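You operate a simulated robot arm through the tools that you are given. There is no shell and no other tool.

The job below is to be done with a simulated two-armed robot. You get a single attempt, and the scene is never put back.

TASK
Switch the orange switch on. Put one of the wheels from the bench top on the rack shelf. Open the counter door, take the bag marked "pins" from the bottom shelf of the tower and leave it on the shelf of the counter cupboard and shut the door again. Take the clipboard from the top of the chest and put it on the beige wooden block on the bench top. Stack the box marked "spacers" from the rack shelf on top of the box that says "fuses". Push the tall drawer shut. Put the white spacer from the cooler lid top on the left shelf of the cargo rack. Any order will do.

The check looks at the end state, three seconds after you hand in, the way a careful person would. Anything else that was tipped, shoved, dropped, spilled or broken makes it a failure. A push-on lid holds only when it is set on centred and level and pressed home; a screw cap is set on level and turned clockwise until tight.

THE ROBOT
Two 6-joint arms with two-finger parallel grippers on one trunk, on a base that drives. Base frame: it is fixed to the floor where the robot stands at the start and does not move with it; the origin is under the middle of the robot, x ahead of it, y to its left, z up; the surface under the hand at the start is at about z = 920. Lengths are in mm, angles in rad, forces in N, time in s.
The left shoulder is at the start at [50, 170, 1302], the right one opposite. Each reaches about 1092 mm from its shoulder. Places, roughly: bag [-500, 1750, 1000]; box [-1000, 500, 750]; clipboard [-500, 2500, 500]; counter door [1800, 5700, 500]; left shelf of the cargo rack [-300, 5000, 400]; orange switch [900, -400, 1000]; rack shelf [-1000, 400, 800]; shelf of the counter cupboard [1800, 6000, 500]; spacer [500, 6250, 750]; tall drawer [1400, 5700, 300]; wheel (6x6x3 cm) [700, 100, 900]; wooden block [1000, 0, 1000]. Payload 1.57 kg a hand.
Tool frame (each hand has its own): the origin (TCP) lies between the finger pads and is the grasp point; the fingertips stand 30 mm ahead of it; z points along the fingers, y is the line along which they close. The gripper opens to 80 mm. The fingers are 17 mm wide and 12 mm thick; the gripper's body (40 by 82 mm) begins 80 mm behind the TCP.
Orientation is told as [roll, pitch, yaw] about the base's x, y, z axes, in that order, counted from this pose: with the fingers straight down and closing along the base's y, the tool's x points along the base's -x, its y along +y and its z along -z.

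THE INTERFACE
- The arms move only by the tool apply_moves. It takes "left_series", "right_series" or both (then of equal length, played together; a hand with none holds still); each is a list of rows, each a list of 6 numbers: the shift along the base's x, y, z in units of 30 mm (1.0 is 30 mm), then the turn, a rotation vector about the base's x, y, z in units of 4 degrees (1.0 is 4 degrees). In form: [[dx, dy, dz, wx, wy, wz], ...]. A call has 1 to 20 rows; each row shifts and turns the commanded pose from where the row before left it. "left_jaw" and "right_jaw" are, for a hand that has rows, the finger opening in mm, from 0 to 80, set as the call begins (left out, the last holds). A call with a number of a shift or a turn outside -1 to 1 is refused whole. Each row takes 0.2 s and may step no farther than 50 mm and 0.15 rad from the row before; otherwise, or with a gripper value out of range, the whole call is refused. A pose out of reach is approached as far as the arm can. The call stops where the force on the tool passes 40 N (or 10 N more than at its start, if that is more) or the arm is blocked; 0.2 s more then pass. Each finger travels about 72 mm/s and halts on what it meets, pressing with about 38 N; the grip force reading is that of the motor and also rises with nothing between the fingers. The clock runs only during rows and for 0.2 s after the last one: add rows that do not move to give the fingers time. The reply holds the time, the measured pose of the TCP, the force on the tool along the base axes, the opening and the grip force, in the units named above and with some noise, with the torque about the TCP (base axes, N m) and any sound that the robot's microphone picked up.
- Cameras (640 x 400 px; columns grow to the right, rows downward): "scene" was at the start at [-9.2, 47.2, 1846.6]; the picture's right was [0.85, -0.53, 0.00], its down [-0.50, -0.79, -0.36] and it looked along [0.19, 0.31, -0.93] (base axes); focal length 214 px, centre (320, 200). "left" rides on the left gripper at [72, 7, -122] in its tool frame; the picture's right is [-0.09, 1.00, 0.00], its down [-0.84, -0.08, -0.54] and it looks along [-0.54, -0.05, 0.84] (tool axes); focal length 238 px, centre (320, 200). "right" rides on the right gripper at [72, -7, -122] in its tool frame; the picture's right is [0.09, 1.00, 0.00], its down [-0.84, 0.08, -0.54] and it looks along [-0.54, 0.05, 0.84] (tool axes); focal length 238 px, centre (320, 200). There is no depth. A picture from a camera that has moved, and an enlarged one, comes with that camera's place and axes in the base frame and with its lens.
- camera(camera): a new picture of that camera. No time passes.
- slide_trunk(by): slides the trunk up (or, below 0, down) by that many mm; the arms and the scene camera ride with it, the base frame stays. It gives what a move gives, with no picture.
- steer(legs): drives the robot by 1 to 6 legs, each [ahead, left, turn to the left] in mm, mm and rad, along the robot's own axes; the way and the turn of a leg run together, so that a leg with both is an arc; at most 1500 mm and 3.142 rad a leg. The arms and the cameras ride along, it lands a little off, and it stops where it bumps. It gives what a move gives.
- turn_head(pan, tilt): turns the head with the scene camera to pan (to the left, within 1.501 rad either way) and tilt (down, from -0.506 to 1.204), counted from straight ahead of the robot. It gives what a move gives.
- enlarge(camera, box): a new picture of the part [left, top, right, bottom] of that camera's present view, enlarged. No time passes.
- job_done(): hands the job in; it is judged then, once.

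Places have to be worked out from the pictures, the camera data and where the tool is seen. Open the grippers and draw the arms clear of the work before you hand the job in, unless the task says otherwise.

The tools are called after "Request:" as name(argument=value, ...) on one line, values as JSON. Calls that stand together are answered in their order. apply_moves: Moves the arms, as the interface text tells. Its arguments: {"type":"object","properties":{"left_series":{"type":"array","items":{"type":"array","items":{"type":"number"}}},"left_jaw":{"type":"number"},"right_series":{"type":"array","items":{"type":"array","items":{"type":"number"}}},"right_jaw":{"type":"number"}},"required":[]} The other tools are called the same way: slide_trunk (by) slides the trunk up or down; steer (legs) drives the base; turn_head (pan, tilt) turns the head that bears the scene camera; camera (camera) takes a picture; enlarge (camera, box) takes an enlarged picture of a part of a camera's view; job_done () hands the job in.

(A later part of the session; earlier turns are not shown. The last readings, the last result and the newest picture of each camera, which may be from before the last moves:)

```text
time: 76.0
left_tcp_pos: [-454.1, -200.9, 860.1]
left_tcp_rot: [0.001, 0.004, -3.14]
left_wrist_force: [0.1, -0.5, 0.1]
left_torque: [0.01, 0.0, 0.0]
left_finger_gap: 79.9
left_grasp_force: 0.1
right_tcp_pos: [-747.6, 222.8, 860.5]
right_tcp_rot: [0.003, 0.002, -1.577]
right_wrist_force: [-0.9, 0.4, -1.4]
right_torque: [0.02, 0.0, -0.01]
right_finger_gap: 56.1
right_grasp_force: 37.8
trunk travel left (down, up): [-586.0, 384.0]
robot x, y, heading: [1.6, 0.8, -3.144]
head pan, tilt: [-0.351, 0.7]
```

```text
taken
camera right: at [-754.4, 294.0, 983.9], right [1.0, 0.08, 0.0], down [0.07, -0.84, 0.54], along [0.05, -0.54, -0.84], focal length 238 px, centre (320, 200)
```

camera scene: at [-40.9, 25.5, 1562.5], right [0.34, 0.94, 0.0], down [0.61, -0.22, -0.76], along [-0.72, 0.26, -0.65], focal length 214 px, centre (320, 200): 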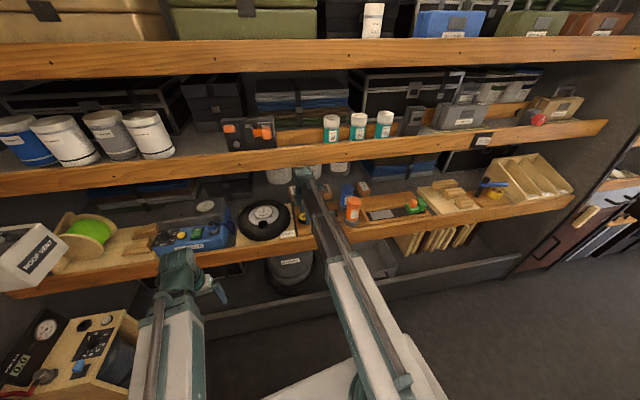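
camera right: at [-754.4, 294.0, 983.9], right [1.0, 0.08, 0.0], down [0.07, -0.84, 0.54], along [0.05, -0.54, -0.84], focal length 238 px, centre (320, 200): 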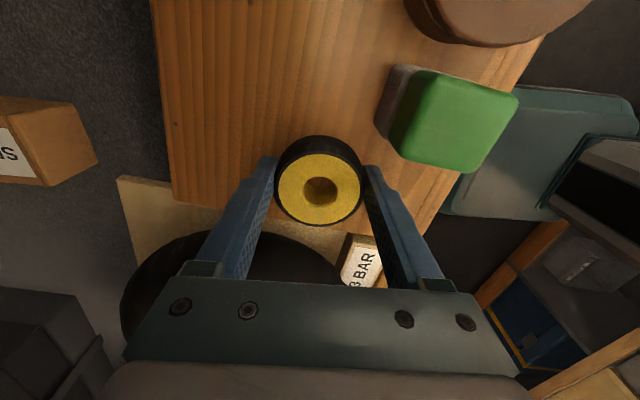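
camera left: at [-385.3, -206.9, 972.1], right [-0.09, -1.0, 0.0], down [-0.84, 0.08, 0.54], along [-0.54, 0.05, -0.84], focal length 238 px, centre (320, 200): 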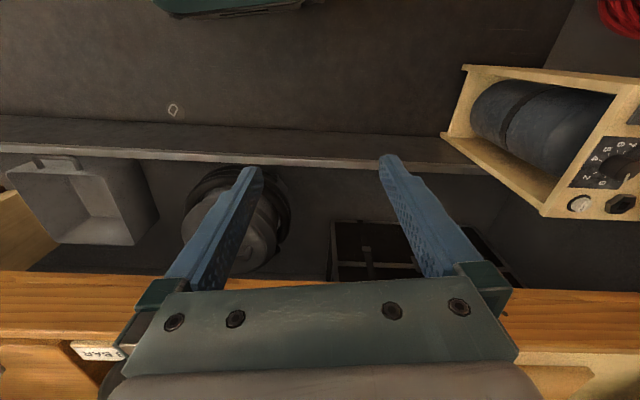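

Free tray area below. I lower 8 mm to test the height for travelling under shelf B with the vertical hand.

Request:
slide_trunk(by=-8)

Request:
enlarge(camera="scene", box=[270, 150, 370, 212])

```text
time: 76.5
left_tcp_pos: [-454.5, -200.8, 852.4]
left_tcp_rot: [0.0, 0.004, -3.14]
left_wrist_force: [0.4, 0.2, -0.7]
left_torque: [0.0, -0.02, -0.03]
left_finger_gap: 79.9
left_grasp_force: 0.1
right_tcp_pos: [-747.5, 223.0, 852.5]
right_tcp_rot: [0.002, -0.001, -1.579]
right_wrist_force: [-0.1, -0.3, -0.8]
right_torque: [-0.02, -0.01, 0.0]
right_finger_gap: 55.9
right_grasp_force: 38.0
trunk travel left (down, up): [-578.0, 392.0]
robot x, y, heading: [1.6, -5.4, -3.141]
head pan, tilt: [-0.351, 0.7]
```

```text
6.40 times, centred on (320, 181) of scene
camera zoom: at [-37.5, 28.6, 1542.5], right [0.34, 0.94, 0.0], down [0.61, -0.22, -0.76], along [-0.72, 0.26, -0.64], focal length 1373 px, centre (320, 322)
```

zoom: 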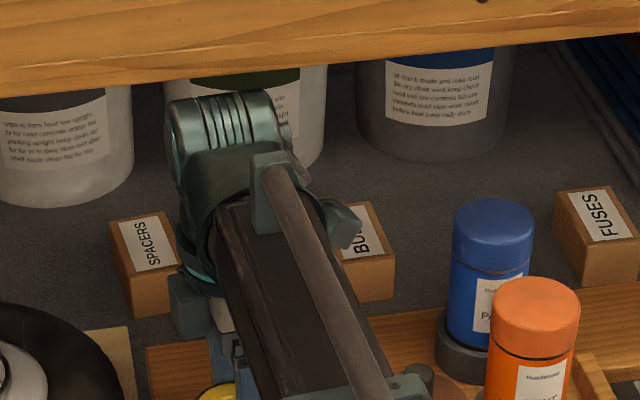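

No contact yet at 852. I lower in small steps to find the tray surface with the wheel.

Request:
slide_trunk(by=-5)

Request:
slide_trunk(by=-4)

```text
time: 77.0
left_tcp_pos: [-452.6, -200.4, 851.3]
left_tcp_rot: [0.0, 0.001, -3.141]
left_wrist_force: [-0.1, 0.2, 0.8]
left_torque: [-0.02, -0.01, -0.02]
left_finger_gap: 79.9
left_grasp_force: 0.0
right_tcp_pos: [-746.9, 222.1, 851.2]
right_tcp_rot: [-0.001, 0.001, -1.578]
right_wrist_force: [0.1, 0.2, 25.9]
right_torque: [-0.17, -0.61, -0.01]
right_finger_gap: 56.5
right_grasp_force: 37.6
trunk travel left (down, up): [-575.0, 395.0]
robot x, y, heading: [0.3, -2.3, -3.137]
head pan, tilt: [-0.351, 0.7]
stopped: the force on the tool passed its limit at 52 N (the readings are from after the stop); the commanded pose is now the measured one
```

```text
time: 77.3
left_tcp_pos: [-452.3, -201.6, 852.7]
left_tcp_rot: [-0.001, 0.0, -3.14]
left_wrist_force: [-0.7, 0.0, -0.1]
left_torque: [0.02, 0.01, -0.01]
left_finger_gap: 79.7
left_grasp_force: 0.0
right_tcp_pos: [-746.9, 221.0, 851.7]
right_tcp_rot: [-0.001, 0.002, -1.579]
right_wrist_force: [-0.7, 0.5, 31.1]
right_torque: [-0.2, -0.68, -0.03]
right_finger_gap: 56.4
right_grasp_force: 37.6
trunk travel left (down, up): [-575.0, 395.0]
robot x, y, heading: [2.7, -0.7, -3.139]
head pan, tilt: [-0.351, 0.7]
stopped: the force on the tool passed its limit at 49 N (the readings are from after the stop); the commanded pose is now the measured one
```

Contact at TCP≈851.5 (tray surface ≈820). I shift the wheel slightly outward to (-718,207), so the wrist can rise in front of shelf B, and set it down there.

Request:
slide_trunk(by=8)

Request:
apply_moves(right_series=[[0.5, -0.25, 0, 0, 0, 0], [0.47, -0.25, 0, 0, 0, 0], [0, 0, 0, 0, 0, 0]])

Request:
slide_trunk(by=-5)

Request:
slide_trunk(by=-3)

Request:
camera(camera="right")

```text
time: 77.8
left_tcp_pos: [-455.4, -200.2, 857.4]
left_tcp_rot: [0.0, 0.003, -3.138]
left_wrist_force: [0.1, -0.4, 0.1]
left_torque: [0.03, -0.04, -0.01]
left_finger_gap: 80.2
left_grasp_force: 0.1
right_tcp_pos: [-749.6, 223.1, 857.7]
right_tcp_rot: [0.0, 0.002, -1.58]
right_wrist_force: [0.2, 0.1, -0.2]
right_torque: [-0.02, -0.02, 0.03]
right_finger_gap: 56.2
right_grasp_force: 37.9
trunk travel left (down, up): [-583.0, 387.0]
robot x, y, heading: [3.9, -4.8, -3.146]
head pan, tilt: [-0.351, 0.7]
```

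```text
time: 78.6
left_tcp_pos: [-453.4, -202.7, 858.5]
left_tcp_rot: [0.001, 0.005, -3.14]
left_wrist_force: [0.5, 0.0, -0.3]
left_torque: [-0.01, 0.03, 0.0]
left_finger_gap: 80.2
left_grasp_force: 0.1
right_tcp_pos: [-721.0, 206.7, 858.7]
right_tcp_rot: [0.001, 0.002, -1.58]
right_wrist_force: [-0.5, -0.6, -0.7]
right_torque: [0.0, -0.02, -0.03]
right_finger_gap: 56.3
right_grasp_force: 37.9
trunk travel left (down, up): [-583.0, 387.0]
robot x, y, heading: [-0.5, -0.2, -3.144]
head pan, tilt: [-0.351, 0.7]
```

```text
time: 79.2
left_tcp_pos: [-454.5, -201.1, 852.8]
left_tcp_rot: [-0.002, 0.004, -3.139]
left_wrist_force: [0.5, 0.3, 0.3]
left_torque: [-0.02, -0.01, 0.01]
left_finger_gap: 80.0
left_grasp_force: 0.0
right_tcp_pos: [-721.3, 208.7, 852.4]
right_tcp_rot: [0.0, 0.002, -1.58]
right_wrist_force: [-0.5, 0.1, -0.7]
right_torque: [0.01, -0.03, -0.01]
right_finger_gap: 56.3
right_grasp_force: 37.9
trunk travel left (down, up): [-578.0, 392.0]
robot x, y, heading: [2.0, -0.7, -3.139]
head pan, tilt: [-0.351, 0.7]
```

```text
time: 79.9
left_tcp_pos: [-453.2, -201.5, 851.0]
left_tcp_rot: [0.0, 0.002, -3.14]
left_wrist_force: [-0.3, 0.0, 0.1]
left_torque: [0.0, -0.02, 0.02]
left_finger_gap: 79.9
left_grasp_force: 0.1
right_tcp_pos: [-719.5, 206.7, 850.5]
right_tcp_rot: [0.0, 0.001, -1.581]
right_wrist_force: [-2.1, 1.3, 26.4]
right_torque: [-0.17, -0.82, -0.02]
right_finger_gap: 56.2
right_grasp_force: 38.4
trunk travel left (down, up): [-576.0, 394.0]
robot x, y, heading: [-0.4, 1.9, -3.142]
head pan, tilt: [-0.351, 0.7]
stopped: the force on the tool passed its limit at 41 N (the readings are from after the stop); the commanded pose is now the measured one
```

```text
taken
camera right: at [-726.5, 279.6, 975.9], right [1.0, 0.08, 0.0], down [0.07, -0.84, 0.54], along [0.04, -0.54, -0.84], focal length 238 px, centre (320, 200)
```

right: 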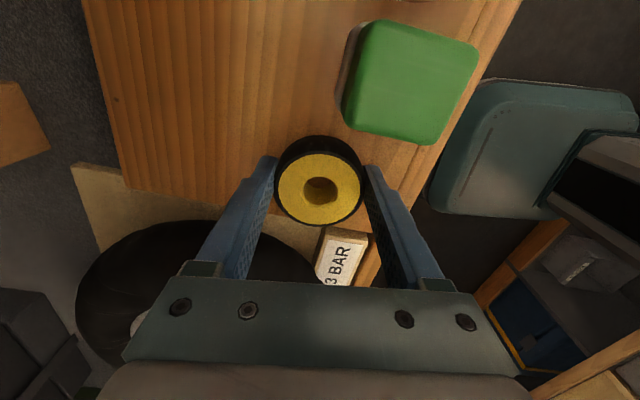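

Wheel is resting on the tray. I open the gripper and rise.

Request:
apply_moves(right_series=[[0, 0, 0, 0, 0, 0], [0, 0, 0, 0, 0, 0], [0, 0, 0, 0, 0, 0]], right_jaw=80)

Request:
slide_trunk(by=60)

Request:
camera(camera="right")

```text
time: 80.2
left_tcp_pos: [-453.7, -201.5, 851.8]
left_tcp_rot: [0.0, 0.003, -3.139]
left_wrist_force: [-0.3, 0.5, 0.7]
left_torque: [0.06, 0.0, 0.01]
left_finger_gap: 79.9
left_grasp_force: 0.1
right_tcp_pos: [-725.2, 207.7, 852.0]
right_tcp_rot: [-0.013, 0.003, -1.58]
right_wrist_force: [-14.8, 0.9, 41.0]
right_torque: [-0.13, -1.21, -0.11]
right_finger_gap: 67.5
right_grasp_force: 0.0
trunk travel left (down, up): [-576.0, 394.0]
robot x, y, heading: [-1.2, 2.5, -3.139]
head pan, tilt: [-0.351, 0.7]
stopped in row 1 (right hand): the force on the tool passed its limit at 44 N (the readings are from after the stop); the commanded pose is now the measured one
```

```text
time: 81.2
left_tcp_pos: [-455.1, -201.5, 910.5]
left_tcp_rot: [0.0, 0.003, -3.14]
left_wrist_force: [-0.2, 0.0, 0.9]
left_torque: [-0.02, -0.02, -0.01]
left_finger_gap: 80.1
left_grasp_force: 0.2
right_tcp_pos: [-723.6, 207.3, 911.5]
right_tcp_rot: [-0.007, 0.002, -1.579]
right_wrist_force: [-0.3, 0.5, 0.1]
right_torque: [0.01, -0.02, 0.01]
right_finger_gap: 80.1
right_grasp_force: 0.1
trunk travel left (down, up): [-636.0, 334.0]
robot x, y, heading: [4.5, -1.3, -3.142]
head pan, tilt: [-0.351, 0.7]
```

```text
taken
camera right: at [-730.1, 280.1, 1034.4], right [1.0, 0.08, -0.01], down [0.07, -0.84, 0.54], along [0.04, -0.54, -0.84], focal length 238 px, centre (320, 200)
```

right: 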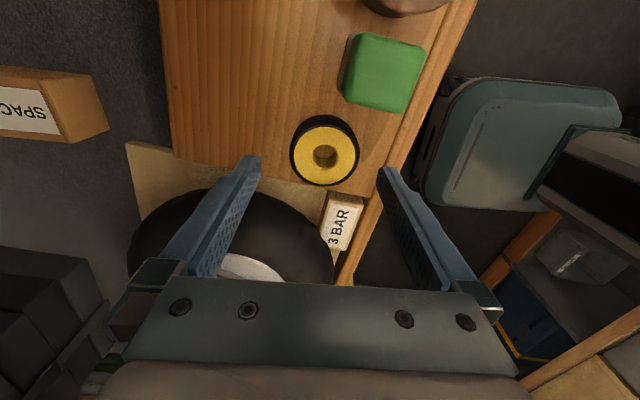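

The wheel stands flat on the tray at about (-720,205). I withdraw the right hand, turn the hand so it closes laterally, and turn the base right by 0.24 rad to square up with the rack.

Request:
apply_moves(right_series=[[0.9, 0, 0, 0, 0, 0], [0.9, 0, 0, 0, 0, 0], [0.9, 0, 0, 0, 0, 0], [0.9, 0, 0, 0, 0, 0], [0.9, -0.2, 0, 0, 0, 0], [0.9, -0.2, 0, 0, 0, 0], [0.9, -0.2, 0, 0, 0, 0], [0.9, -0.2, 0, 0, 0, 0], [0, 0, 0, 0, 0, 0]])

Request:
apply_moves(right_series=[[0, 0, 0, 0, 0, -1], [0, 0, 0, 0, 0, -1], [0, 0, 0, 0, 0, -1], [0, 0, 0, 0, 0, -1], [0, 0, 0, 0, 0, -1], [0, 0, 0, 0, 0, -1], [0, 0, 0, 0, 0, -1], [0, 0, 0, 0, 0, -1], [0, 0, 0, 0, 0, -1], [0, 0, 0, 0, 0, -1], [0, 0, 0, 0, 0, -1], [0, 0, 0, 0, 0, -1], [0, 0, 0, 0, 0, -1], [0, 0, 0, 0, 0, -1], [0, 0, 0, 0, 0, -1], [0, 0, 0, 0, 0, -1], [0, 0, 0, 0, 0, -1], [0, 0, 0, 0, 0, -1], [0, 0, 0, 0, 0, -1], [0, 0, 0, 0, 0, -1]])

Request:
apply_moves(right_series=[[0, 0, 0, 0, 0, -1], [0, 0, 0, 0, 0, -1], [0, 0, 0, 0, 0, -0.4], [0, 0, 0, 0, 0, 0]])

Request:
steer(legs=[[0, 0, -0.24]])

Request:
turn_head(pan=-0.2, tilt=0.8)

Request:
camera(camera="scene")

```text
time: 83.2
left_tcp_pos: [-454.0, -201.0, 910.6]
left_tcp_rot: [-0.002, 0.004, -3.14]
left_wrist_force: [-0.1, 0.1, 0.1]
left_torque: [-0.01, -0.02, 0.01]
left_finger_gap: 80.0
left_grasp_force: 0.1
right_tcp_pos: [-507.9, 184.2, 910.4]
right_tcp_rot: [-0.007, 0.002, -1.579]
right_wrist_force: [-0.5, 0.4, 0.5]
right_torque: [0.01, -0.01, -0.01]
right_finger_gap: 80.5
right_grasp_force: 0.1
trunk travel left (down, up): [-636.0, 334.0]
robot x, y, heading: [1.0, -1.6, -3.137]
head pan, tilt: [-0.351, 0.7]
```

```text
time: 87.5
left_tcp_pos: [-454.0, -201.6, 911.8]
left_tcp_rot: [0.001, 0.003, -3.141]
left_wrist_force: [-0.5, -1.2, 0.4]
left_torque: [-0.02, -0.01, -0.03]
left_finger_gap: 79.6
left_grasp_force: 0.0
right_tcp_pos: [-508.4, 183.8, 911.0]
right_tcp_rot: [-0.007, 0.005, -2.974]
right_wrist_force: [-0.3, -1.0, -0.6]
right_torque: [0.03, 0.04, -0.01]
right_finger_gap: 80.1
right_grasp_force: 0.0
trunk travel left (down, up): [-636.0, 334.0]
robot x, y, heading: [-0.4, -3.8, -3.138]
head pan, tilt: [-0.351, 0.7]
```

```text
time: 88.5
left_tcp_pos: [-455.4, -201.8, 911.0]
left_tcp_rot: [-0.001, 0.005, -3.14]
left_wrist_force: [-0.2, 0.2, -0.2]
left_torque: [0.01, 0.01, 0.0]
left_finger_gap: 80.0
left_grasp_force: 0.1
right_tcp_pos: [-507.7, 184.0, 910.7]
right_tcp_rot: [-0.007, 0.001, 3.14]
right_wrist_force: [-0.1, 0.2, -0.4]
right_torque: [0.0, 0.0, -0.01]
right_finger_gap: 79.9
right_grasp_force: 0.2
trunk travel left (down, up): [-636.0, 334.0]
robot x, y, heading: [-0.9, -3.1, -3.14]
head pan, tilt: [-0.351, 0.7]
```

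```text
time: 89.7
left_tcp_pos: [-489.0, -85.6, 910.4]
left_tcp_rot: [0.0, 0.003, 2.903]
left_wrist_force: [-1.3, 0.9, 0.5]
left_torque: [-0.02, 0.0, 0.02]
left_finger_gap: 80.3
left_grasp_force: 0.2
right_tcp_pos: [-450.7, 300.6, 910.6]
right_tcp_rot: [-0.007, 0.001, 2.899]
right_wrist_force: [-0.6, 0.3, 0.3]
right_torque: [0.02, 0.0, 0.0]
right_finger_gap: 79.8
right_grasp_force: 0.1
trunk travel left (down, up): [-636.0, 334.0]
robot x, y, heading: [0.9, 0.1, 2.904]
head pan, tilt: [-0.351, 0.7]
```

```text
time: 90.4
left_tcp_pos: [-488.6, -86.2, 911.3]
left_tcp_rot: [0.0, 0.004, 2.902]
left_wrist_force: [1.0, -0.1, -0.3]
left_torque: [0.01, -0.01, 0.01]
left_finger_gap: 80.1
left_grasp_force: 0.0
right_tcp_pos: [-449.4, 301.6, 911.1]
right_tcp_rot: [-0.006, 0.001, 2.899]
right_wrist_force: [0.4, -0.7, 0.2]
right_torque: [0.02, 0.0, 0.03]
right_finger_gap: 80.1
right_grasp_force: 0.2
trunk travel left (down, up): [-636.0, 334.0]
robot x, y, heading: [2.2, -2.3, 2.903]
head pan, tilt: [-0.201, 0.799]
```

```text
taken
camera scene: at [-32.0, 24.4, 1592.6], right [0.43, 0.9, 0.0], down [0.65, -0.31, -0.7], along [-0.63, 0.3, -0.72], focal length 214 px, centre (320, 200)
```

scene: 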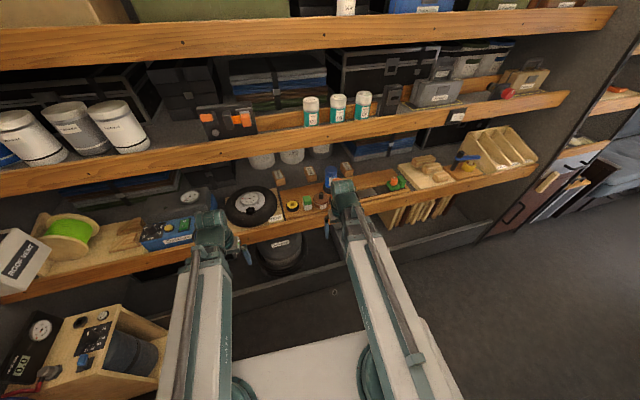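

Now squared with the rack (heading 2.903). The green block is close to the wheel's right, so I'll regrip from an azimuth turned 37° left, tilted 40° forward. First yaw while approaching, then tilt.

Request:
apply_moves(right_series=[[-0.45, -0.15, 0, 0, 0, 0.93], [-0.45, -0.15, 0, 0, 0, 0.93], [-0.45, -0.15, 0, 0, 0, 0.93], [-0.45, -0.15, 0, 0, 0, 0.93], [-0.45, -0.15, 0, 0, 0, 0.93], [-0.45, -0.15, 0, 0, 0, 0.93], [-0.45, -0.15, 0, 0, 0, 0.93], [-0.45, -0.15, 0, 0, 0, 0.93], [-0.45, -0.15, 0, 0, 0, 0.93], [-0.45, -0.15, 0, 0, 0, 0.93]])

Request:
apply_moves(right_series=[[0, 0, 0, -0.4, 0.917, 0], [0, 0, 0, -0.4, 0.917, 0], [0, 0, 0, -0.4, 0.917, 0], [0, 0, 0, -0.4, 0.917, 0], [0, 0, 0, -0.4, 0.917, 0], [0, 0, 0, -0.4, 0.917, 0], [0, 0, 0, -0.4, 0.917, 0], [0, 0, 0, -0.4, 0.917, 0], [0, 0, 0, -0.4, 0.917, 0], [0, 0, 0, -0.4, 0.917, 0]])

Request:
camera(camera="right")

```text
time: 92.6
left_tcp_pos: [-489.6, -86.2, 910.8]
left_tcp_rot: [0.0, 0.004, 2.903]
left_wrist_force: [0.9, 0.0, -0.2]
left_torque: [0.04, 0.03, 0.01]
left_finger_gap: 80.1
left_grasp_force: 0.0
right_tcp_pos: [-585.1, 256.1, 910.2]
right_tcp_rot: [-0.007, 0.002, -2.733]
right_wrist_force: [-0.6, 1.1, 0.0]
right_torque: [0.02, -0.01, 0.01]
right_finger_gap: 80.1
right_grasp_force: 0.0
trunk travel left (down, up): [-636.0, 334.0]
robot x, y, heading: [1.7, 0.5, 2.908]
head pan, tilt: [-0.201, 0.799]
```

```text
time: 94.8
left_tcp_pos: [-489.3, -86.8, 910.4]
left_tcp_rot: [0.0, 0.003, 2.903]
left_wrist_force: [0.7, 0.6, -0.3]
left_torque: [-0.02, 0.03, 0.0]
left_finger_gap: 80.2
left_grasp_force: 0.1
right_tcp_pos: [-586.3, 255.3, 961.1]
right_tcp_rot: [-0.004, -0.696, -2.736]
right_wrist_force: [0.0, 0.0, 0.2]
right_torque: [0.02, 0.01, -0.01]
right_finger_gap: 79.9
right_grasp_force: 0.1
right hand out of reach, approached as far as the arm can: row 3, 4, 5, 6, 7, 8, 9, 10
trunk travel left (down, up): [-636.0, 334.0]
robot x, y, heading: [1.6, -1.2, 2.903]
head pan, tilt: [-0.201, 0.799]
```

```text
taken
camera right: at [-465.4, 314.0, 1011.1], right [0.46, -0.89, -0.06], down [-0.24, -0.19, 0.95], along [-0.86, -0.42, -0.3], focal length 238 px, centre (320, 200)
```

right: 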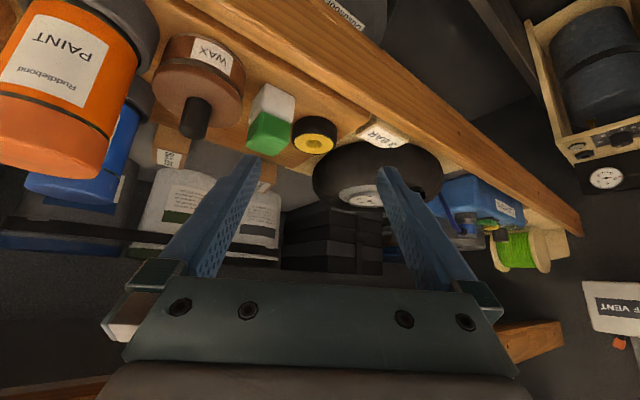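

Wheel seen at about (-716,205). I move the tilted hand over it and lower most of the way.

Request:
apply_moves(right_series=[[-0.8, -0.304, 0, 0, 0, 0], [-0.8, -0.304, 0, 0, 0, 0], [-0.8, -0.304, 0, 0, 0, 0], [-0.8, -0.304, 0, 0, 0, 0], [-0.8, -0.304, 0, 0, 0, 0], [0, 0, 0, 0, 0, 0]])

Request:
slide_trunk(by=-70)

Request:
camera(camera="right")

Request:
enlarge(camera="scene", box=[260, 160, 360, 222])

```text
time: 96.2
left_tcp_pos: [-489.1, -85.9, 911.1]
left_tcp_rot: [0.0, 0.003, 2.901]
left_wrist_force: [0.3, -0.3, 0.2]
left_torque: [0.0, -0.01, 0.0]
left_finger_gap: 80.0
left_grasp_force: 0.1
right_tcp_pos: [-706.7, 211.3, 961.6]
right_tcp_rot: [-0.004, -0.693, -2.737]
right_wrist_force: [-0.2, 0.5, -0.1]
right_torque: [0.01, -0.01, -0.01]
right_finger_gap: 80.1
right_grasp_force: 0.0
trunk travel left (down, up): [-636.0, 334.0]
robot x, y, heading: [1.2, -2.4, 2.9]
head pan, tilt: [-0.201, 0.799]
```

```text
time: 97.3
left_tcp_pos: [-488.4, -87.0, 840.9]
left_tcp_rot: [0.0, 0.003, 2.901]
left_wrist_force: [-0.1, 0.2, 0.3]
left_torque: [-0.01, -0.02, -0.02]
left_finger_gap: 79.9
left_grasp_force: 0.1
right_tcp_pos: [-705.0, 209.7, 890.4]
right_tcp_rot: [-0.006, -0.694, -2.734]
right_wrist_force: [-0.4, 0.1, 0.3]
right_torque: [0.04, -0.02, 0.01]
right_finger_gap: 80.4
right_grasp_force: 0.1
trunk travel left (down, up): [-566.0, 404.0]
robot x, y, heading: [3.5, -0.8, 2.902]
head pan, tilt: [-0.201, 0.799]
```

```text
taken
camera right: at [-586.5, 268.8, 941.1], right [0.46, -0.89, -0.06], down [-0.24, -0.19, 0.95], along [-0.86, -0.42, -0.3], focal length 238 px, centre (320, 200)
```

right: 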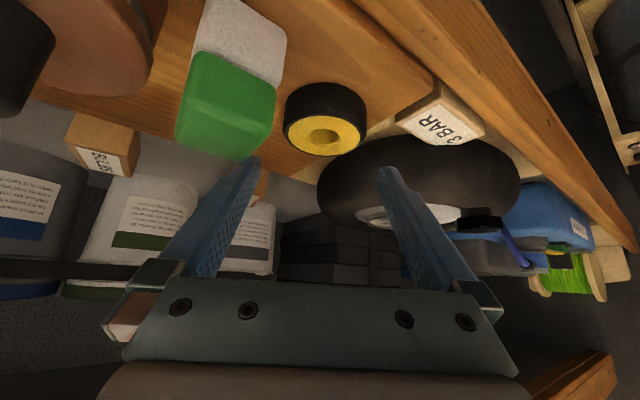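

```text
6.40 times, centred on (310, 191) of scene
camera zoom: at [-31.9, 24.3, 1522.6], right [0.43, 0.91, 0.0], down [0.65, -0.3, -0.7], along [-0.63, 0.3, -0.72], focal length 1373 px, centre (384, 258)
```

zoom: 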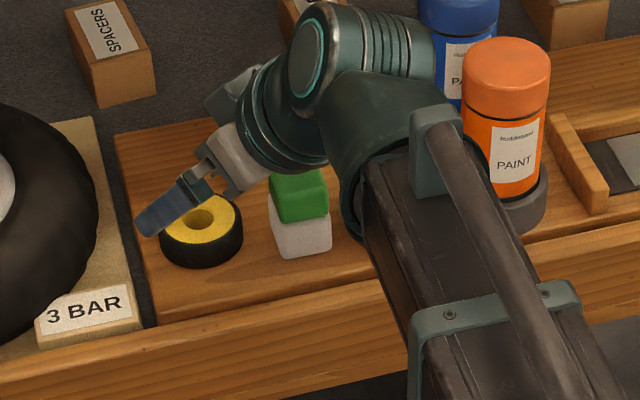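

The green block and tyre board leave too little finger room here. I'll nudge the wheel deeper onto the free tray area with closed fingers: raise, turn the hand and go in front of the wheel.

Request:
slide_trunk(by=40)

Request:
apply_moves(right_series=[[0.086, -0.092, 0, 0, 0, -0.93], [0.086, -0.092, 0, 0, 0, -0.93], [0.086, -0.092, 0, 0, 0, -0.93], [0.086, -0.092, 0, 0, 0, -0.93], [0.086, -0.092, 0, 0, 0, -0.93], [0.086, -0.092, 0, 0, 0, -0.93], [0.086, -0.092, 0, 0, 0, -0.93], [0.086, -0.092, 0, 0, 0, -0.93], [0.086, -0.092, 0, 0, 0, -0.93], [0.086, -0.092, 0, 0, 0, -0.93], [0.086, -0.092, 0, 0, 0, -0.93], [0.086, -0.092, 0, 0, 0, -0.93], [0.086, -0.092, 0, 0, 0, -0.93], [0.086, -0.092, 0, 0, 0, -0.93], [0.086, -0.092, 0, 0, 0, -0.93], [0.086, -0.092, 0, 0, 0, -0.93]], right_jaw=0)

Request:
camera(camera="right")

Request:
enlarge(camera="scene", box=[260, 160, 360, 222])

```text
time: 98.1
left_tcp_pos: [-488.2, -86.1, 880.2]
left_tcp_rot: [0.0, 0.004, 2.903]
left_wrist_force: [0.6, -0.8, -1.1]
left_torque: [0.02, 0.0, 0.03]
left_finger_gap: 79.9
left_grasp_force: 0.0
right_tcp_pos: [-704.8, 209.6, 930.9]
right_tcp_rot: [-0.004, -0.696, -2.735]
right_wrist_force: [0.5, 0.2, -0.4]
right_torque: [0.01, 0.02, 0.02]
right_finger_gap: 80.0
right_grasp_force: 0.1
trunk travel left (down, up): [-606.0, 364.0]
robot x, y, heading: [2.7, -1.9, 2.9]
head pan, tilt: [-0.201, 0.799]
```

```text
time: 101.5
left_tcp_pos: [-488.1, -87.2, 880.7]
left_tcp_rot: [0.001, 0.002, 2.901]
left_wrist_force: [-0.1, -0.2, -0.2]
left_torque: [0.02, -0.02, 0.02]
left_finger_gap: 79.8
left_grasp_force: 0.0
right_tcp_pos: [-663.4, 165.9, 931.1]
right_tcp_rot: [-0.005, -0.698, 2.508]
right_wrist_force: [0.0, -0.3, -1.1]
right_torque: [-0.03, -0.02, 0.0]
right_finger_gap: 0.0
right_grasp_force: 20.9
trunk travel left (down, up): [-606.0, 364.0]
robot x, y, heading: [-1.6, -0.3, 2.908]
head pan, tilt: [-0.201, 0.799]
```

```text
taken
camera right: at [-553.9, 91.6, 981.0], right [-0.53, -0.84, -0.06], down [-0.28, 0.11, 0.95], along [-0.8, 0.53, -0.3], focal length 238 px, centre (320, 200)
```

right: 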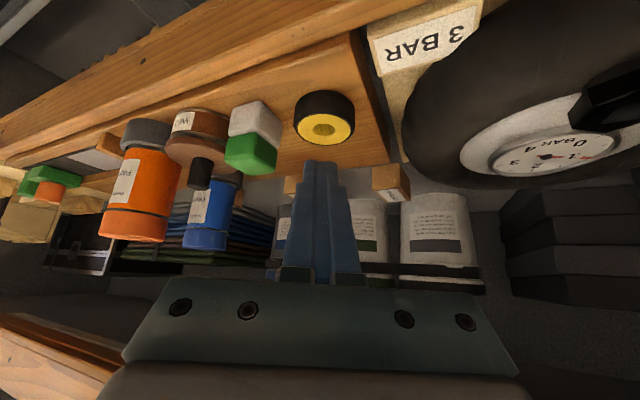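

```text
6.40 times, centred on (310, 191) of scene
camera zoom: at [-32.0, 24.2, 1562.6], right [0.43, 0.91, 0.0], down [0.65, -0.3, -0.7], along [-0.63, 0.3, -0.72], focal length 1373 px, centre (384, 258)
```

zoom: 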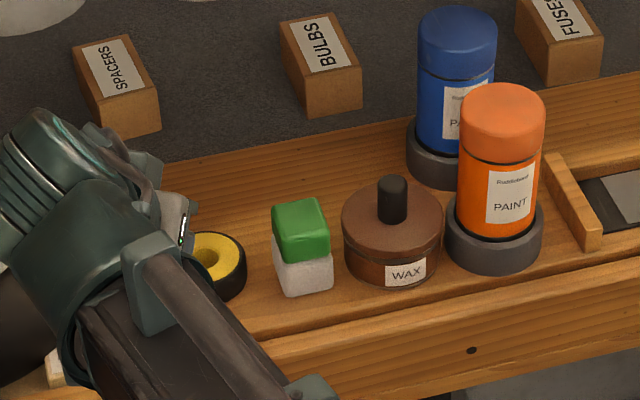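

The hand points at the wheel correctly. I lower to just above the tray in front of the wheel.

Request:
slide_trunk(by=-84)

Request:
camera(camera="right")

Request:
enlarge(camera="scene", box=[260, 140, 360, 202])

```text
time: 102.7
left_tcp_pos: [-488.0, -87.1, 799.2]
left_tcp_rot: [0.0, 0.001, 2.902]
left_wrist_force: [0.2, -0.5, -0.5]
left_torque: [0.0, 0.03, 0.01]
left_finger_gap: 80.1
left_grasp_force: 0.1
right_tcp_pos: [-663.1, 165.5, 849.5]
right_tcp_rot: [-0.003, -0.701, 2.511]
right_wrist_force: [-5.5, 0.9, 33.5]
right_torque: [0.28, 0.49, 0.05]
right_finger_gap: 0.1
right_grasp_force: 21.8
trunk travel left (down, up): [-522.0, 448.0]
robot x, y, heading: [2.9, -0.8, 2.903]
head pan, tilt: [-0.201, 0.799]
```

```text
taken
camera right: at [-553.3, 91.9, 898.7], right [-0.53, -0.84, -0.06], down [-0.28, 0.11, 0.95], along [-0.8, 0.53, -0.29], focal length 238 px, centre (320, 200)
```

right: 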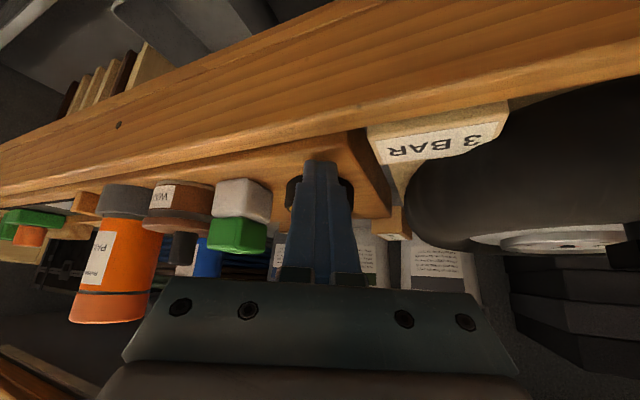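

```text
6.40 times, centred on (310, 171) of scene
camera zoom: at [-29.6, 23.6, 1479.3], right [0.43, 0.91, 0.0], down [0.65, -0.3, -0.7], along [-0.63, 0.3, -0.72], focal length 1373 px, centre (384, 386)
```

zoom: 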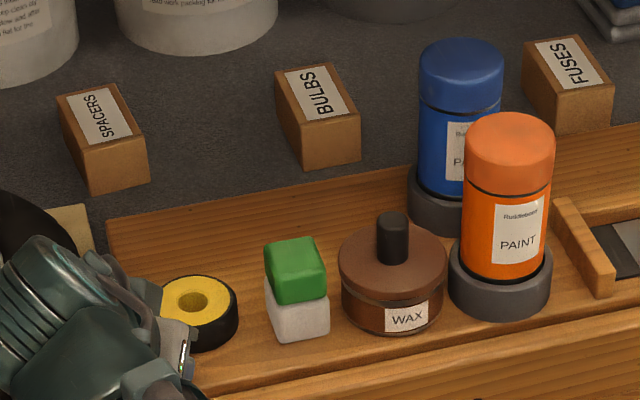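

Fingertip touched the tray at TCP 849.5, so the tray surface is at z≈821 (camera heights read ~11 mm low). I raise 3 mm and push the wheel gently inward along the finger direction.

Request:
slide_trunk(by=5)

Request:
apply_moves(right_series=[[-0.27, 0.197, 0, 0, 0, 0], [-0.27, 0.197, 0, 0, 0, 0], [-0.27, 0.197, 0, 0, 0, 0], [-0.27, 0.197, 0, 0, 0, 0]])

Request:
camera(camera="right")

Request:
enlarge(camera="scene", box=[260, 140, 360, 202])

```text
time: 103.2
left_tcp_pos: [-488.7, -86.2, 800.9]
left_tcp_rot: [-0.001, 0.005, 2.902]
left_wrist_force: [-0.4, 0.0, 0.5]
left_torque: [0.03, -0.05, -0.01]
left_finger_gap: 79.9
left_grasp_force: 0.1
right_tcp_pos: [-663.1, 165.1, 851.3]
right_tcp_rot: [-0.002, -0.692, 2.508]
right_wrist_force: [-0.7, 0.7, -0.4]
right_torque: [-0.03, 0.0, -0.01]
right_finger_gap: 0.0
right_grasp_force: 21.7
trunk travel left (down, up): [-527.0, 443.0]
robot x, y, heading: [4.8, -0.7, 2.905]
head pan, tilt: [-0.201, 0.799]
```

```text
time: 104.2
left_tcp_pos: [-488.3, -86.7, 801.5]
left_tcp_rot: [0.001, 0.003, 2.902]
left_wrist_force: [0.2, 0.5, 0.6]
left_torque: [-0.02, -0.02, 0.0]
left_finger_gap: 80.0
left_grasp_force: 0.0
right_tcp_pos: [-696.8, 188.6, 852.8]
right_tcp_rot: [-0.004, -0.695, 2.508]
right_wrist_force: [2.3, -2.3, 4.1]
right_torque: [-0.04, 0.01, 0.03]
right_finger_gap: 0.0
right_grasp_force: 21.8
trunk travel left (down, up): [-527.0, 443.0]
robot x, y, heading: [2.7, -1.9, 2.903]
head pan, tilt: [-0.201, 0.799]
```

```text
taken
camera right: at [-586.4, 115.6, 902.1], right [-0.53, -0.84, -0.06], down [-0.28, 0.11, 0.95], along [-0.8, 0.53, -0.3], focal length 238 px, centre (320, 200)
```

right: 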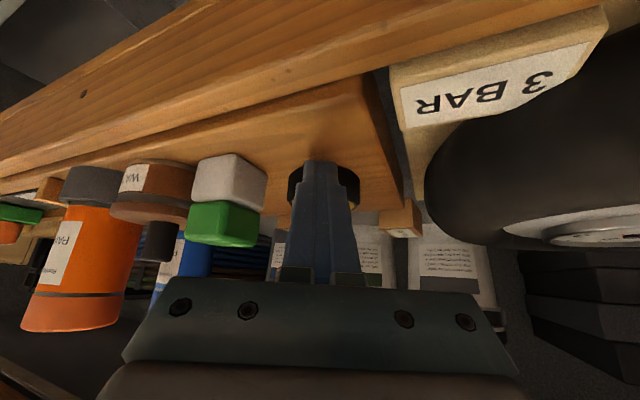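

```text
6.40 times, centred on (310, 171) of scene
camera zoom: at [-31.7, 24.1, 1483.6], right [0.43, 0.91, 0.0], down [0.65, -0.3, -0.7], along [-0.63, 0.3, -0.72], focal length 1373 px, centre (384, 386)
```

zoom: 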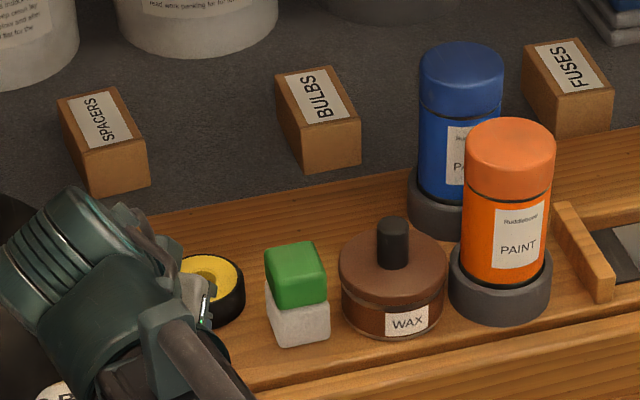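

The wheel slides nicely. Continue pushing about 50 mm.

Request:
apply_moves(right_series=[[-0.27, 0.197, 0, 0, 0, 0], [-0.27, 0.197, 0, 0, 0, 0], [-0.27, 0.197, 0, 0, 0, 0], [-0.27, 0.197, 0, 0, 0, 0], [-0.27, 0.197, 0, 0, 0, 0]])

Request:
enlarge(camera="scene", box=[260, 140, 360, 202])

Request:
camera(camera="right")

```text
time: 105.4
left_tcp_pos: [-488.7, -85.7, 801.7]
left_tcp_rot: [0.001, 0.003, 2.903]
left_wrist_force: [0.2, 0.2, -0.2]
left_torque: [-0.01, -0.03, 0.01]
left_finger_gap: 80.0
left_grasp_force: 0.1
right_tcp_pos: [-737.1, 220.3, 852.2]
right_tcp_rot: [-0.004, -0.698, 2.507]
right_wrist_force: [0.6, 0.1, 0.8]
right_torque: [-0.02, -0.03, 0.02]
right_finger_gap: 0.2
right_grasp_force: 21.5
trunk travel left (down, up): [-527.0, 443.0]
robot x, y, heading: [-0.1, -0.3, 2.901]
head pan, tilt: [-0.201, 0.799]
```

```text
6.40 times, centred on (310, 171) of scene
camera zoom: at [-32.0, 24.3, 1483.6], right [0.43, 0.91, 0.0], down [0.65, -0.3, -0.7], along [-0.63, 0.3, -0.72], focal length 1373 px, centre (384, 386)
```

zoom: 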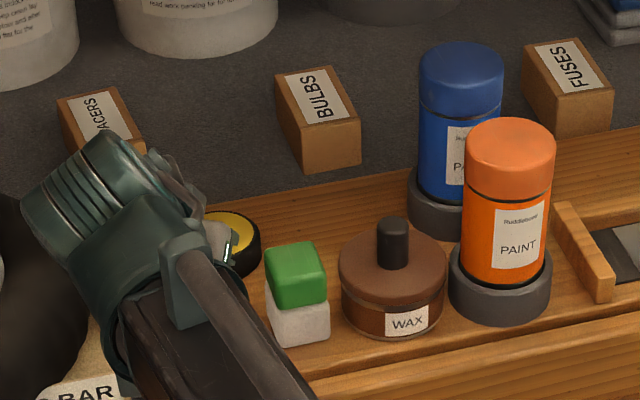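

```text
taken
camera right: at [-626.7, 145.4, 902.0], right [-0.53, -0.84, -0.06], down [-0.28, 0.11, 0.95], along [-0.8, 0.53, -0.3], focal length 238 px, centre (320, 200)
```

right: 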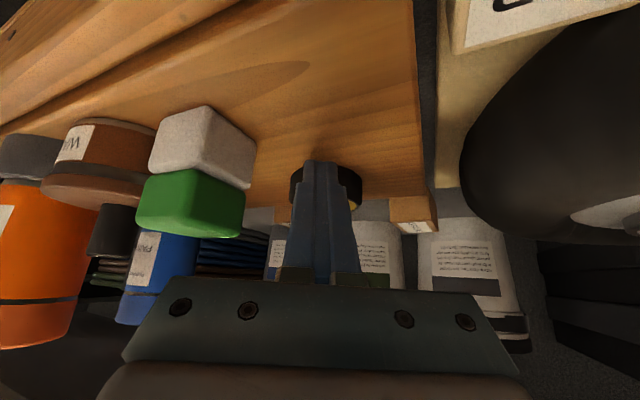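

The wheel is now at about (-782,253) on free tray space. I back off, raise, square the hand to the rack, open, and look.

Request:
apply_moves(right_series=[[0.4, -0.295, 0, 0, 0, 0], [0.4, -0.295, 0, 0, 0, 0], [0, 0, 0, 0, 0, 0]])

Request:
slide_trunk(by=60)

Request:
apply_moves(right_series=[[-0.316, 0.263, 0, 0, 0, 0.943], [-0.316, 0.263, 0, 0, 0, 0.943], [-0.316, 0.263, 0, 0, 0, 0.943], [-0.316, 0.263, 0, 0, 0, 0.943], [-0.316, 0.263, 0, 0, 0, 0.943], [-0.316, 0.263, 0, 0, 0, 0.943], [0, 0, 0, 0, 0, 0]], right_jaw=76)

Request:
camera(camera="right")

Request:
enlarge(camera="scene", box=[260, 150, 360, 212])

```text
time: 106.2
left_tcp_pos: [-489.5, -86.8, 801.1]
left_tcp_rot: [-0.001, 0.003, 2.901]
left_wrist_force: [0.7, -0.5, -0.4]
left_torque: [-0.01, -0.02, 0.02]
left_finger_gap: 79.9
left_grasp_force: 0.1
right_tcp_pos: [-712.8, 200.7, 853.4]
right_tcp_rot: [-0.004, -0.695, 2.507]
right_wrist_force: [0.7, 0.6, 0.2]
right_torque: [0.01, -0.01, -0.02]
right_finger_gap: 0.1
right_grasp_force: 21.3
trunk travel left (down, up): [-527.0, 443.0]
robot x, y, heading: [-0.6, -3.9, 2.901]
head pan, tilt: [-0.201, 0.799]
```

```text
time: 107.2
left_tcp_pos: [-488.3, -85.8, 862.4]
left_tcp_rot: [0.001, 0.004, 2.901]
left_wrist_force: [0.7, -0.6, -0.2]
left_torque: [-0.03, 0.0, 0.03]
left_finger_gap: 80.1
left_grasp_force: 0.1
right_tcp_pos: [-713.5, 200.5, 912.7]
right_tcp_rot: [-0.004, -0.694, 2.509]
right_wrist_force: [0.0, 0.7, 0.8]
right_torque: [0.03, 0.0, 0.01]
right_finger_gap: 0.1
right_grasp_force: 21.5
trunk travel left (down, up): [-587.0, 383.0]
robot x, y, heading: [2.7, 0.2, 2.899]
head pan, tilt: [-0.201, 0.799]
```

```text
time: 108.8
left_tcp_pos: [-488.6, -86.4, 861.9]
left_tcp_rot: [0.0, 0.004, 2.903]
left_wrist_force: [0.2, -0.8, 0.1]
left_torque: [-0.01, -0.01, -0.01]
left_finger_gap: 80.2
left_grasp_force: 0.0
right_tcp_pos: [-770.4, 248.8, 912.7]
right_tcp_rot: [-0.004, -0.695, 2.905]
right_wrist_force: [0.4, 0.8, -0.3]
right_torque: [0.0, 0.0, -0.02]
right_finger_gap: 75.9
right_grasp_force: 0.1
trunk travel left (down, up): [-587.0, 383.0]
robot x, y, heading: [0.9, 2.1, 2.902]
head pan, tilt: [-0.201, 0.799]
```

```text
taken
camera right: at [-639.9, 223.6, 962.0], right [-0.17, -0.98, -0.06], down [-0.31, -0.01, 0.95], along [-0.94, 0.18, -0.3], focal length 238 px, centre (320, 200)
```

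right: 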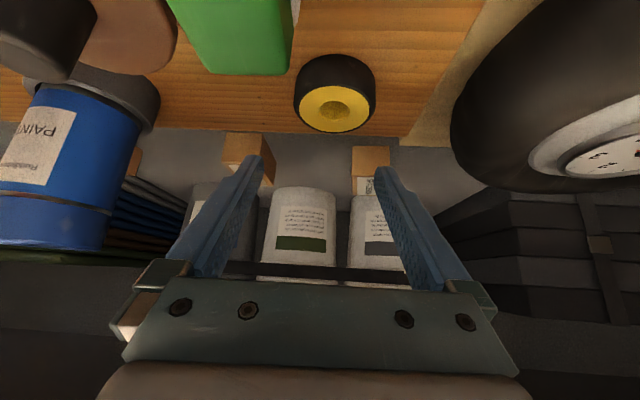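

```text
6.40 times, centred on (310, 181) of scene
camera zoom: at [-32.1, 24.4, 1543.6], right [0.43, 0.91, 0.0], down [0.65, -0.3, -0.7], along [-0.63, 0.3, -0.72], focal length 1373 px, centre (384, 322)
```

zoom: 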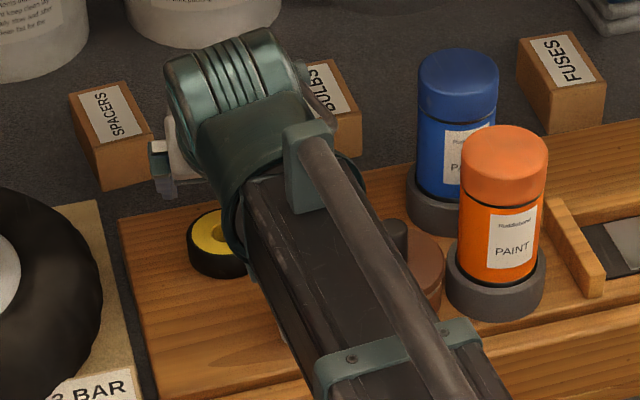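

Wheel at about (-775,244). I adjust by (+7.5,−7.8) and lower 60 mm to straddle it.

Request:
apply_moves(right_series=[[0.125, -0.13, 0, 0, 0, 0], [0.125, -0.13, 0, 0, 0, 0], [0, 0, 0, 0, 0, 0]])

Request:
slide_trunk(by=-40)

Request:
camera(camera="right")

```text
time: 109.6
left_tcp_pos: [-489.1, -86.8, 861.3]
left_tcp_rot: [-0.002, 0.003, 2.903]
left_wrist_force: [0.4, -0.2, -0.2]
left_torque: [-0.02, -0.02, -0.02]
left_finger_gap: 80.1
left_grasp_force: 0.1
right_tcp_pos: [-762.5, 240.8, 913.5]
right_tcp_rot: [-0.002, -0.695, 2.905]
right_wrist_force: [-0.9, 0.5, -0.8]
right_torque: [0.01, 0.0, 0.02]
right_finger_gap: 76.1
right_grasp_force: 0.0
trunk travel left (down, up): [-587.0, 383.0]
robot x, y, heading: [1.4, -1.1, 2.908]
head pan, tilt: [-0.201, 0.799]
```

```text
time: 110.5
left_tcp_pos: [-488.4, -86.6, 822.7]
left_tcp_rot: [-0.001, 0.003, 2.902]
left_wrist_force: [-0.5, -0.2, 0.1]
left_torque: [-0.02, -0.01, -0.02]
left_finger_gap: 80.2
left_grasp_force: 0.1
right_tcp_pos: [-763.3, 239.8, 872.0]
right_tcp_rot: [-0.003, -0.694, 2.905]
right_wrist_force: [-0.7, -0.2, 0.9]
right_torque: [0.0, -0.03, 0.02]
right_finger_gap: 76.2
right_grasp_force: 0.0
trunk travel left (down, up): [-547.0, 423.0]
robot x, y, heading: [4.7, 0.1, 2.903]
head pan, tilt: [-0.201, 0.799]
```

```text
taken
camera right: at [-631.9, 215.4, 922.1], right [-0.17, -0.98, -0.06], down [-0.31, -0.01, 0.95], along [-0.94, 0.18, -0.3], focal length 238 px, centre (320, 200)
```

right: 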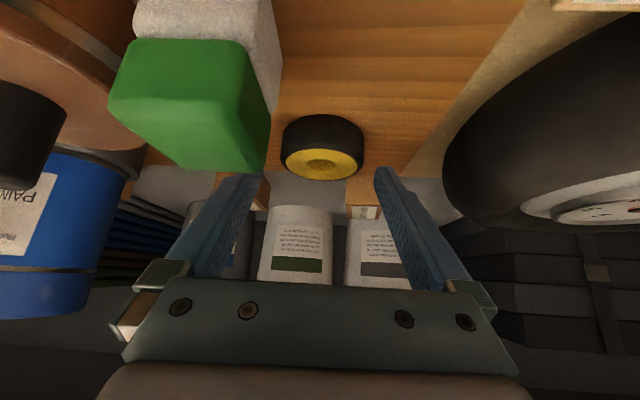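

The green block is taller than I assumed (top ≈888), too close to the finger here. I'll push the wheel another ~45 mm deeper first: raise, retreat, close, and push at a slightly higher height.

Request:
slide_trunk(by=40)

Request:
apply_moves(right_series=[[0.85, -0.206, 0, 0, 0, 0], [0.85, -0.206, 0, 0, 0, 0], [0, 0, 0, 0, 0, 0], [0, 0, 0, 0, 0, 0]], right_jaw=0)

Request:
slide_trunk(by=-50)

Request:
camera(camera="right")

```text
time: 111.3
left_tcp_pos: [-489.4, -86.6, 862.1]
left_tcp_rot: [-0.001, 0.005, 2.902]
left_wrist_force: [-0.1, -0.9, -0.3]
left_torque: [-0.01, -0.02, -0.04]
left_finger_gap: 80.1
left_grasp_force: 0.1
right_tcp_pos: [-761.9, 240.5, 913.1]
right_tcp_rot: [-0.002, -0.694, 2.905]
right_wrist_force: [-0.1, 0.4, 1.2]
right_torque: [0.0, 0.0, 0.0]
right_finger_gap: 76.2
right_grasp_force: 0.1
trunk travel left (down, up): [-587.0, 383.0]
robot x, y, heading: [1.4, -1.1, 2.9]
head pan, tilt: [-0.201, 0.799]
```

```text
time: 112.3
left_tcp_pos: [-489.7, -88.4, 860.1]
left_tcp_rot: [-0.001, 0.005, 2.903]
left_wrist_force: [0.2, -0.5, 0.3]
left_torque: [0.0, -0.01, 0.0]
left_finger_gap: 79.9
left_grasp_force: 0.1
right_tcp_pos: [-711.4, 228.4, 911.8]
right_tcp_rot: [-0.003, -0.695, 2.905]
right_wrist_force: [0.7, 0.1, -0.2]
right_torque: [-0.01, 0.0, 0.0]
right_finger_gap: 0.0
right_grasp_force: 21.3
trunk travel left (down, up): [-587.0, 383.0]
robot x, y, heading: [1.2, -6.2, 2.898]
head pan, tilt: [-0.201, 0.799]
```

```text
time: 113.2
left_tcp_pos: [-490.1, -87.6, 812.2]
left_tcp_rot: [0.001, 0.003, 2.902]
left_wrist_force: [0.0, -0.5, -0.6]
left_torque: [-0.03, -0.01, -0.01]
left_finger_gap: 80.0
left_grasp_force: 0.0
right_tcp_pos: [-711.0, 227.4, 863.4]
right_tcp_rot: [-0.003, -0.697, 2.904]
right_wrist_force: [-0.5, -0.1, -1.0]
right_torque: [0.01, 0.03, 0.02]
right_finger_gap: 0.0
right_grasp_force: 21.2
trunk travel left (down, up): [-537.0, 433.0]
robot x, y, heading: [4.4, 0.1, 2.902]
head pan, tilt: [-0.201, 0.799]
```

```text
taken
camera right: at [-580.9, 202.6, 912.1], right [-0.17, -0.98, -0.06], down [-0.31, -0.01, 0.95], along [-0.94, 0.18, -0.3], focal length 238 px, centre (320, 200)
```

right: 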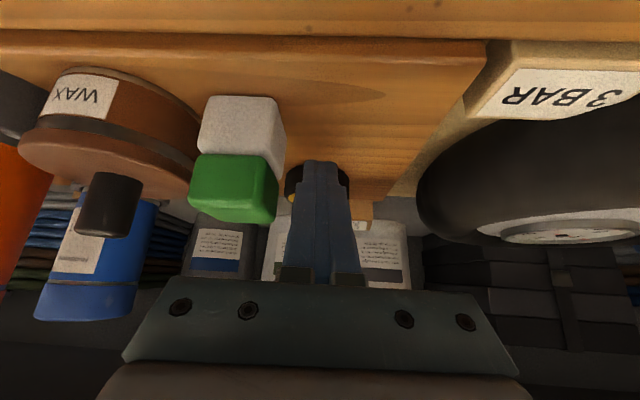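

Fingers are in line with the wheel. I push it about 45 mm deeper in small rows.

Request:
apply_moves(right_series=[[-0.32, 0.078, 0, 0, 0, 0], [-0.32, 0.078, 0, 0, 0, 0], [-0.32, 0.078, 0, 0, 0, 0], [-0.32, 0.078, 0, 0, 0, 0], [-0.32, 0.078, 0, 0, 0, 0]])

Request:
camera(camera="right")

Request:
enlarge(camera="scene", box=[260, 140, 360, 202])

```text
time: 114.4
left_tcp_pos: [-489.7, -87.9, 811.9]
left_tcp_rot: [0.001, 0.005, 2.903]
left_wrist_force: [0.1, -0.6, -0.6]
left_torque: [-0.01, 0.0, -0.04]
left_finger_gap: 80.0
left_grasp_force: 0.1
right_tcp_pos: [-759.2, 239.2, 863.2]
right_tcp_rot: [-0.004, -0.697, 2.904]
right_wrist_force: [0.7, -0.3, 0.5]
right_torque: [0.01, -0.01, -0.04]
right_finger_gap: 0.0
right_grasp_force: 21.3
trunk travel left (down, up): [-537.0, 433.0]
robot x, y, heading: [0.9, -4.9, 2.902]
head pan, tilt: [-0.201, 0.799]
```

```text
taken
camera right: at [-629.1, 214.2, 912.1], right [-0.17, -0.98, -0.06], down [-0.31, -0.01, 0.95], along [-0.94, 0.18, -0.3], focal length 238 px, centre (320, 200)
```

right: 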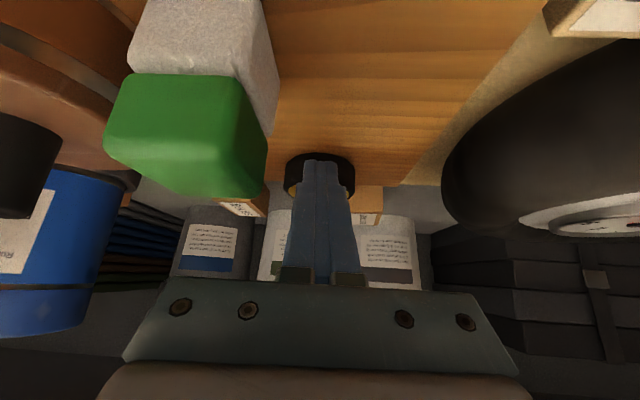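

```text
6.40 times, centred on (310, 171) of scene
camera zoom: at [-31.9, 24.3, 1493.6], right [0.43, 0.91, 0.0], down [0.65, -0.3, -0.7], along [-0.63, 0.3, -0.72], focal length 1373 px, centre (384, 386)
```

zoom: 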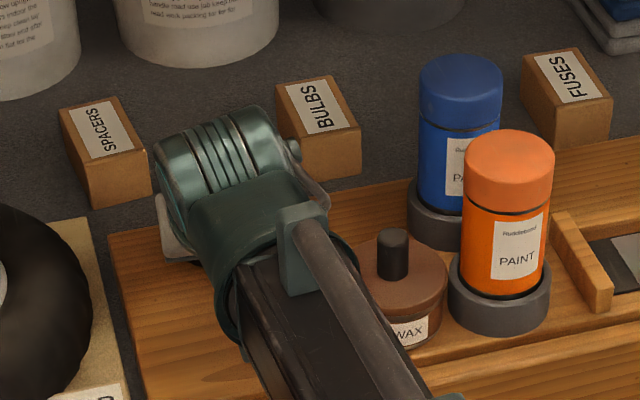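

Wheel now at about v≈850 (deep enough). Raise 25, open, advance 43 mm, then lower onto it.

Request:
slide_trunk(by=25)

Request:
apply_moves(right_series=[[0, 0, 0, 0, 0, 0], [0, 0, 0, 0, 0, 0], [0, 0, 0, 0, 0, 0], [-0.464, 0.113, 0, 0, 0, 0], [-0.464, 0.113, 0, 0, 0, 0], [-0.464, 0.113, 0, 0, 0, 0], [0, 0, 0, 0, 0, 0]], right_jaw=76)

Request:
camera(camera="right")

```text
time: 115.1
left_tcp_pos: [-488.2, -87.0, 836.6]
left_tcp_rot: [0.001, 0.004, 2.903]
left_wrist_force: [0.6, -0.5, 0.1]
left_torque: [0.0, -0.02, 0.02]
left_finger_gap: 79.9
left_grasp_force: 0.1
right_tcp_pos: [-759.1, 238.4, 887.2]
right_tcp_rot: [-0.004, -0.695, 2.905]
right_wrist_force: [0.6, 0.4, -0.4]
right_torque: [0.02, -0.02, -0.03]
right_finger_gap: 0.0
right_grasp_force: 21.5
trunk travel left (down, up): [-562.0, 408.0]
robot x, y, heading: [0.2, -1.7, 2.893]
head pan, tilt: [-0.201, 0.799]
```

```text
time: 116.7
left_tcp_pos: [-489.0, -87.0, 836.5]
left_tcp_rot: [0.0, 0.004, 2.903]
left_wrist_force: [-0.2, 1.1, -0.5]
left_torque: [0.0, -0.02, 0.02]
left_finger_gap: 80.1
left_grasp_force: 0.2
right_tcp_pos: [-802.5, 248.3, 886.5]
right_tcp_rot: [-0.003, -0.697, 2.904]
right_wrist_force: [0.4, 0.0, 0.3]
right_torque: [0.01, 0.01, 0.02]
right_finger_gap: 76.2
right_grasp_force: 0.1
trunk travel left (down, up): [-562.0, 408.0]
robot x, y, heading: [3.8, 3.0, 2.897]
head pan, tilt: [-0.201, 0.799]
```

```text
taken
camera right: at [-670.8, 224.6, 937.0], right [-0.17, -0.98, -0.06], down [-0.31, -0.01, 0.95], along [-0.94, 0.18, -0.3], focal length 238 px, centre (320, 200)
```

right: 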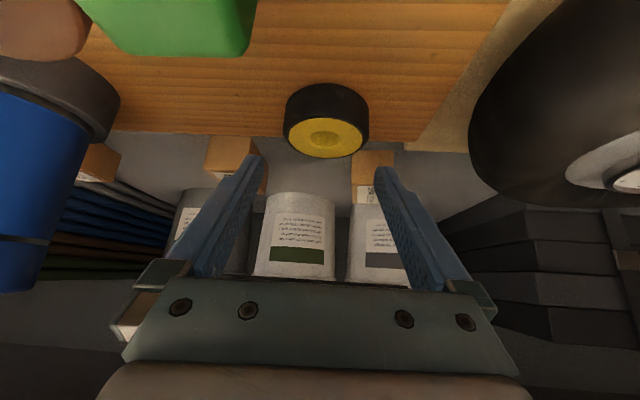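

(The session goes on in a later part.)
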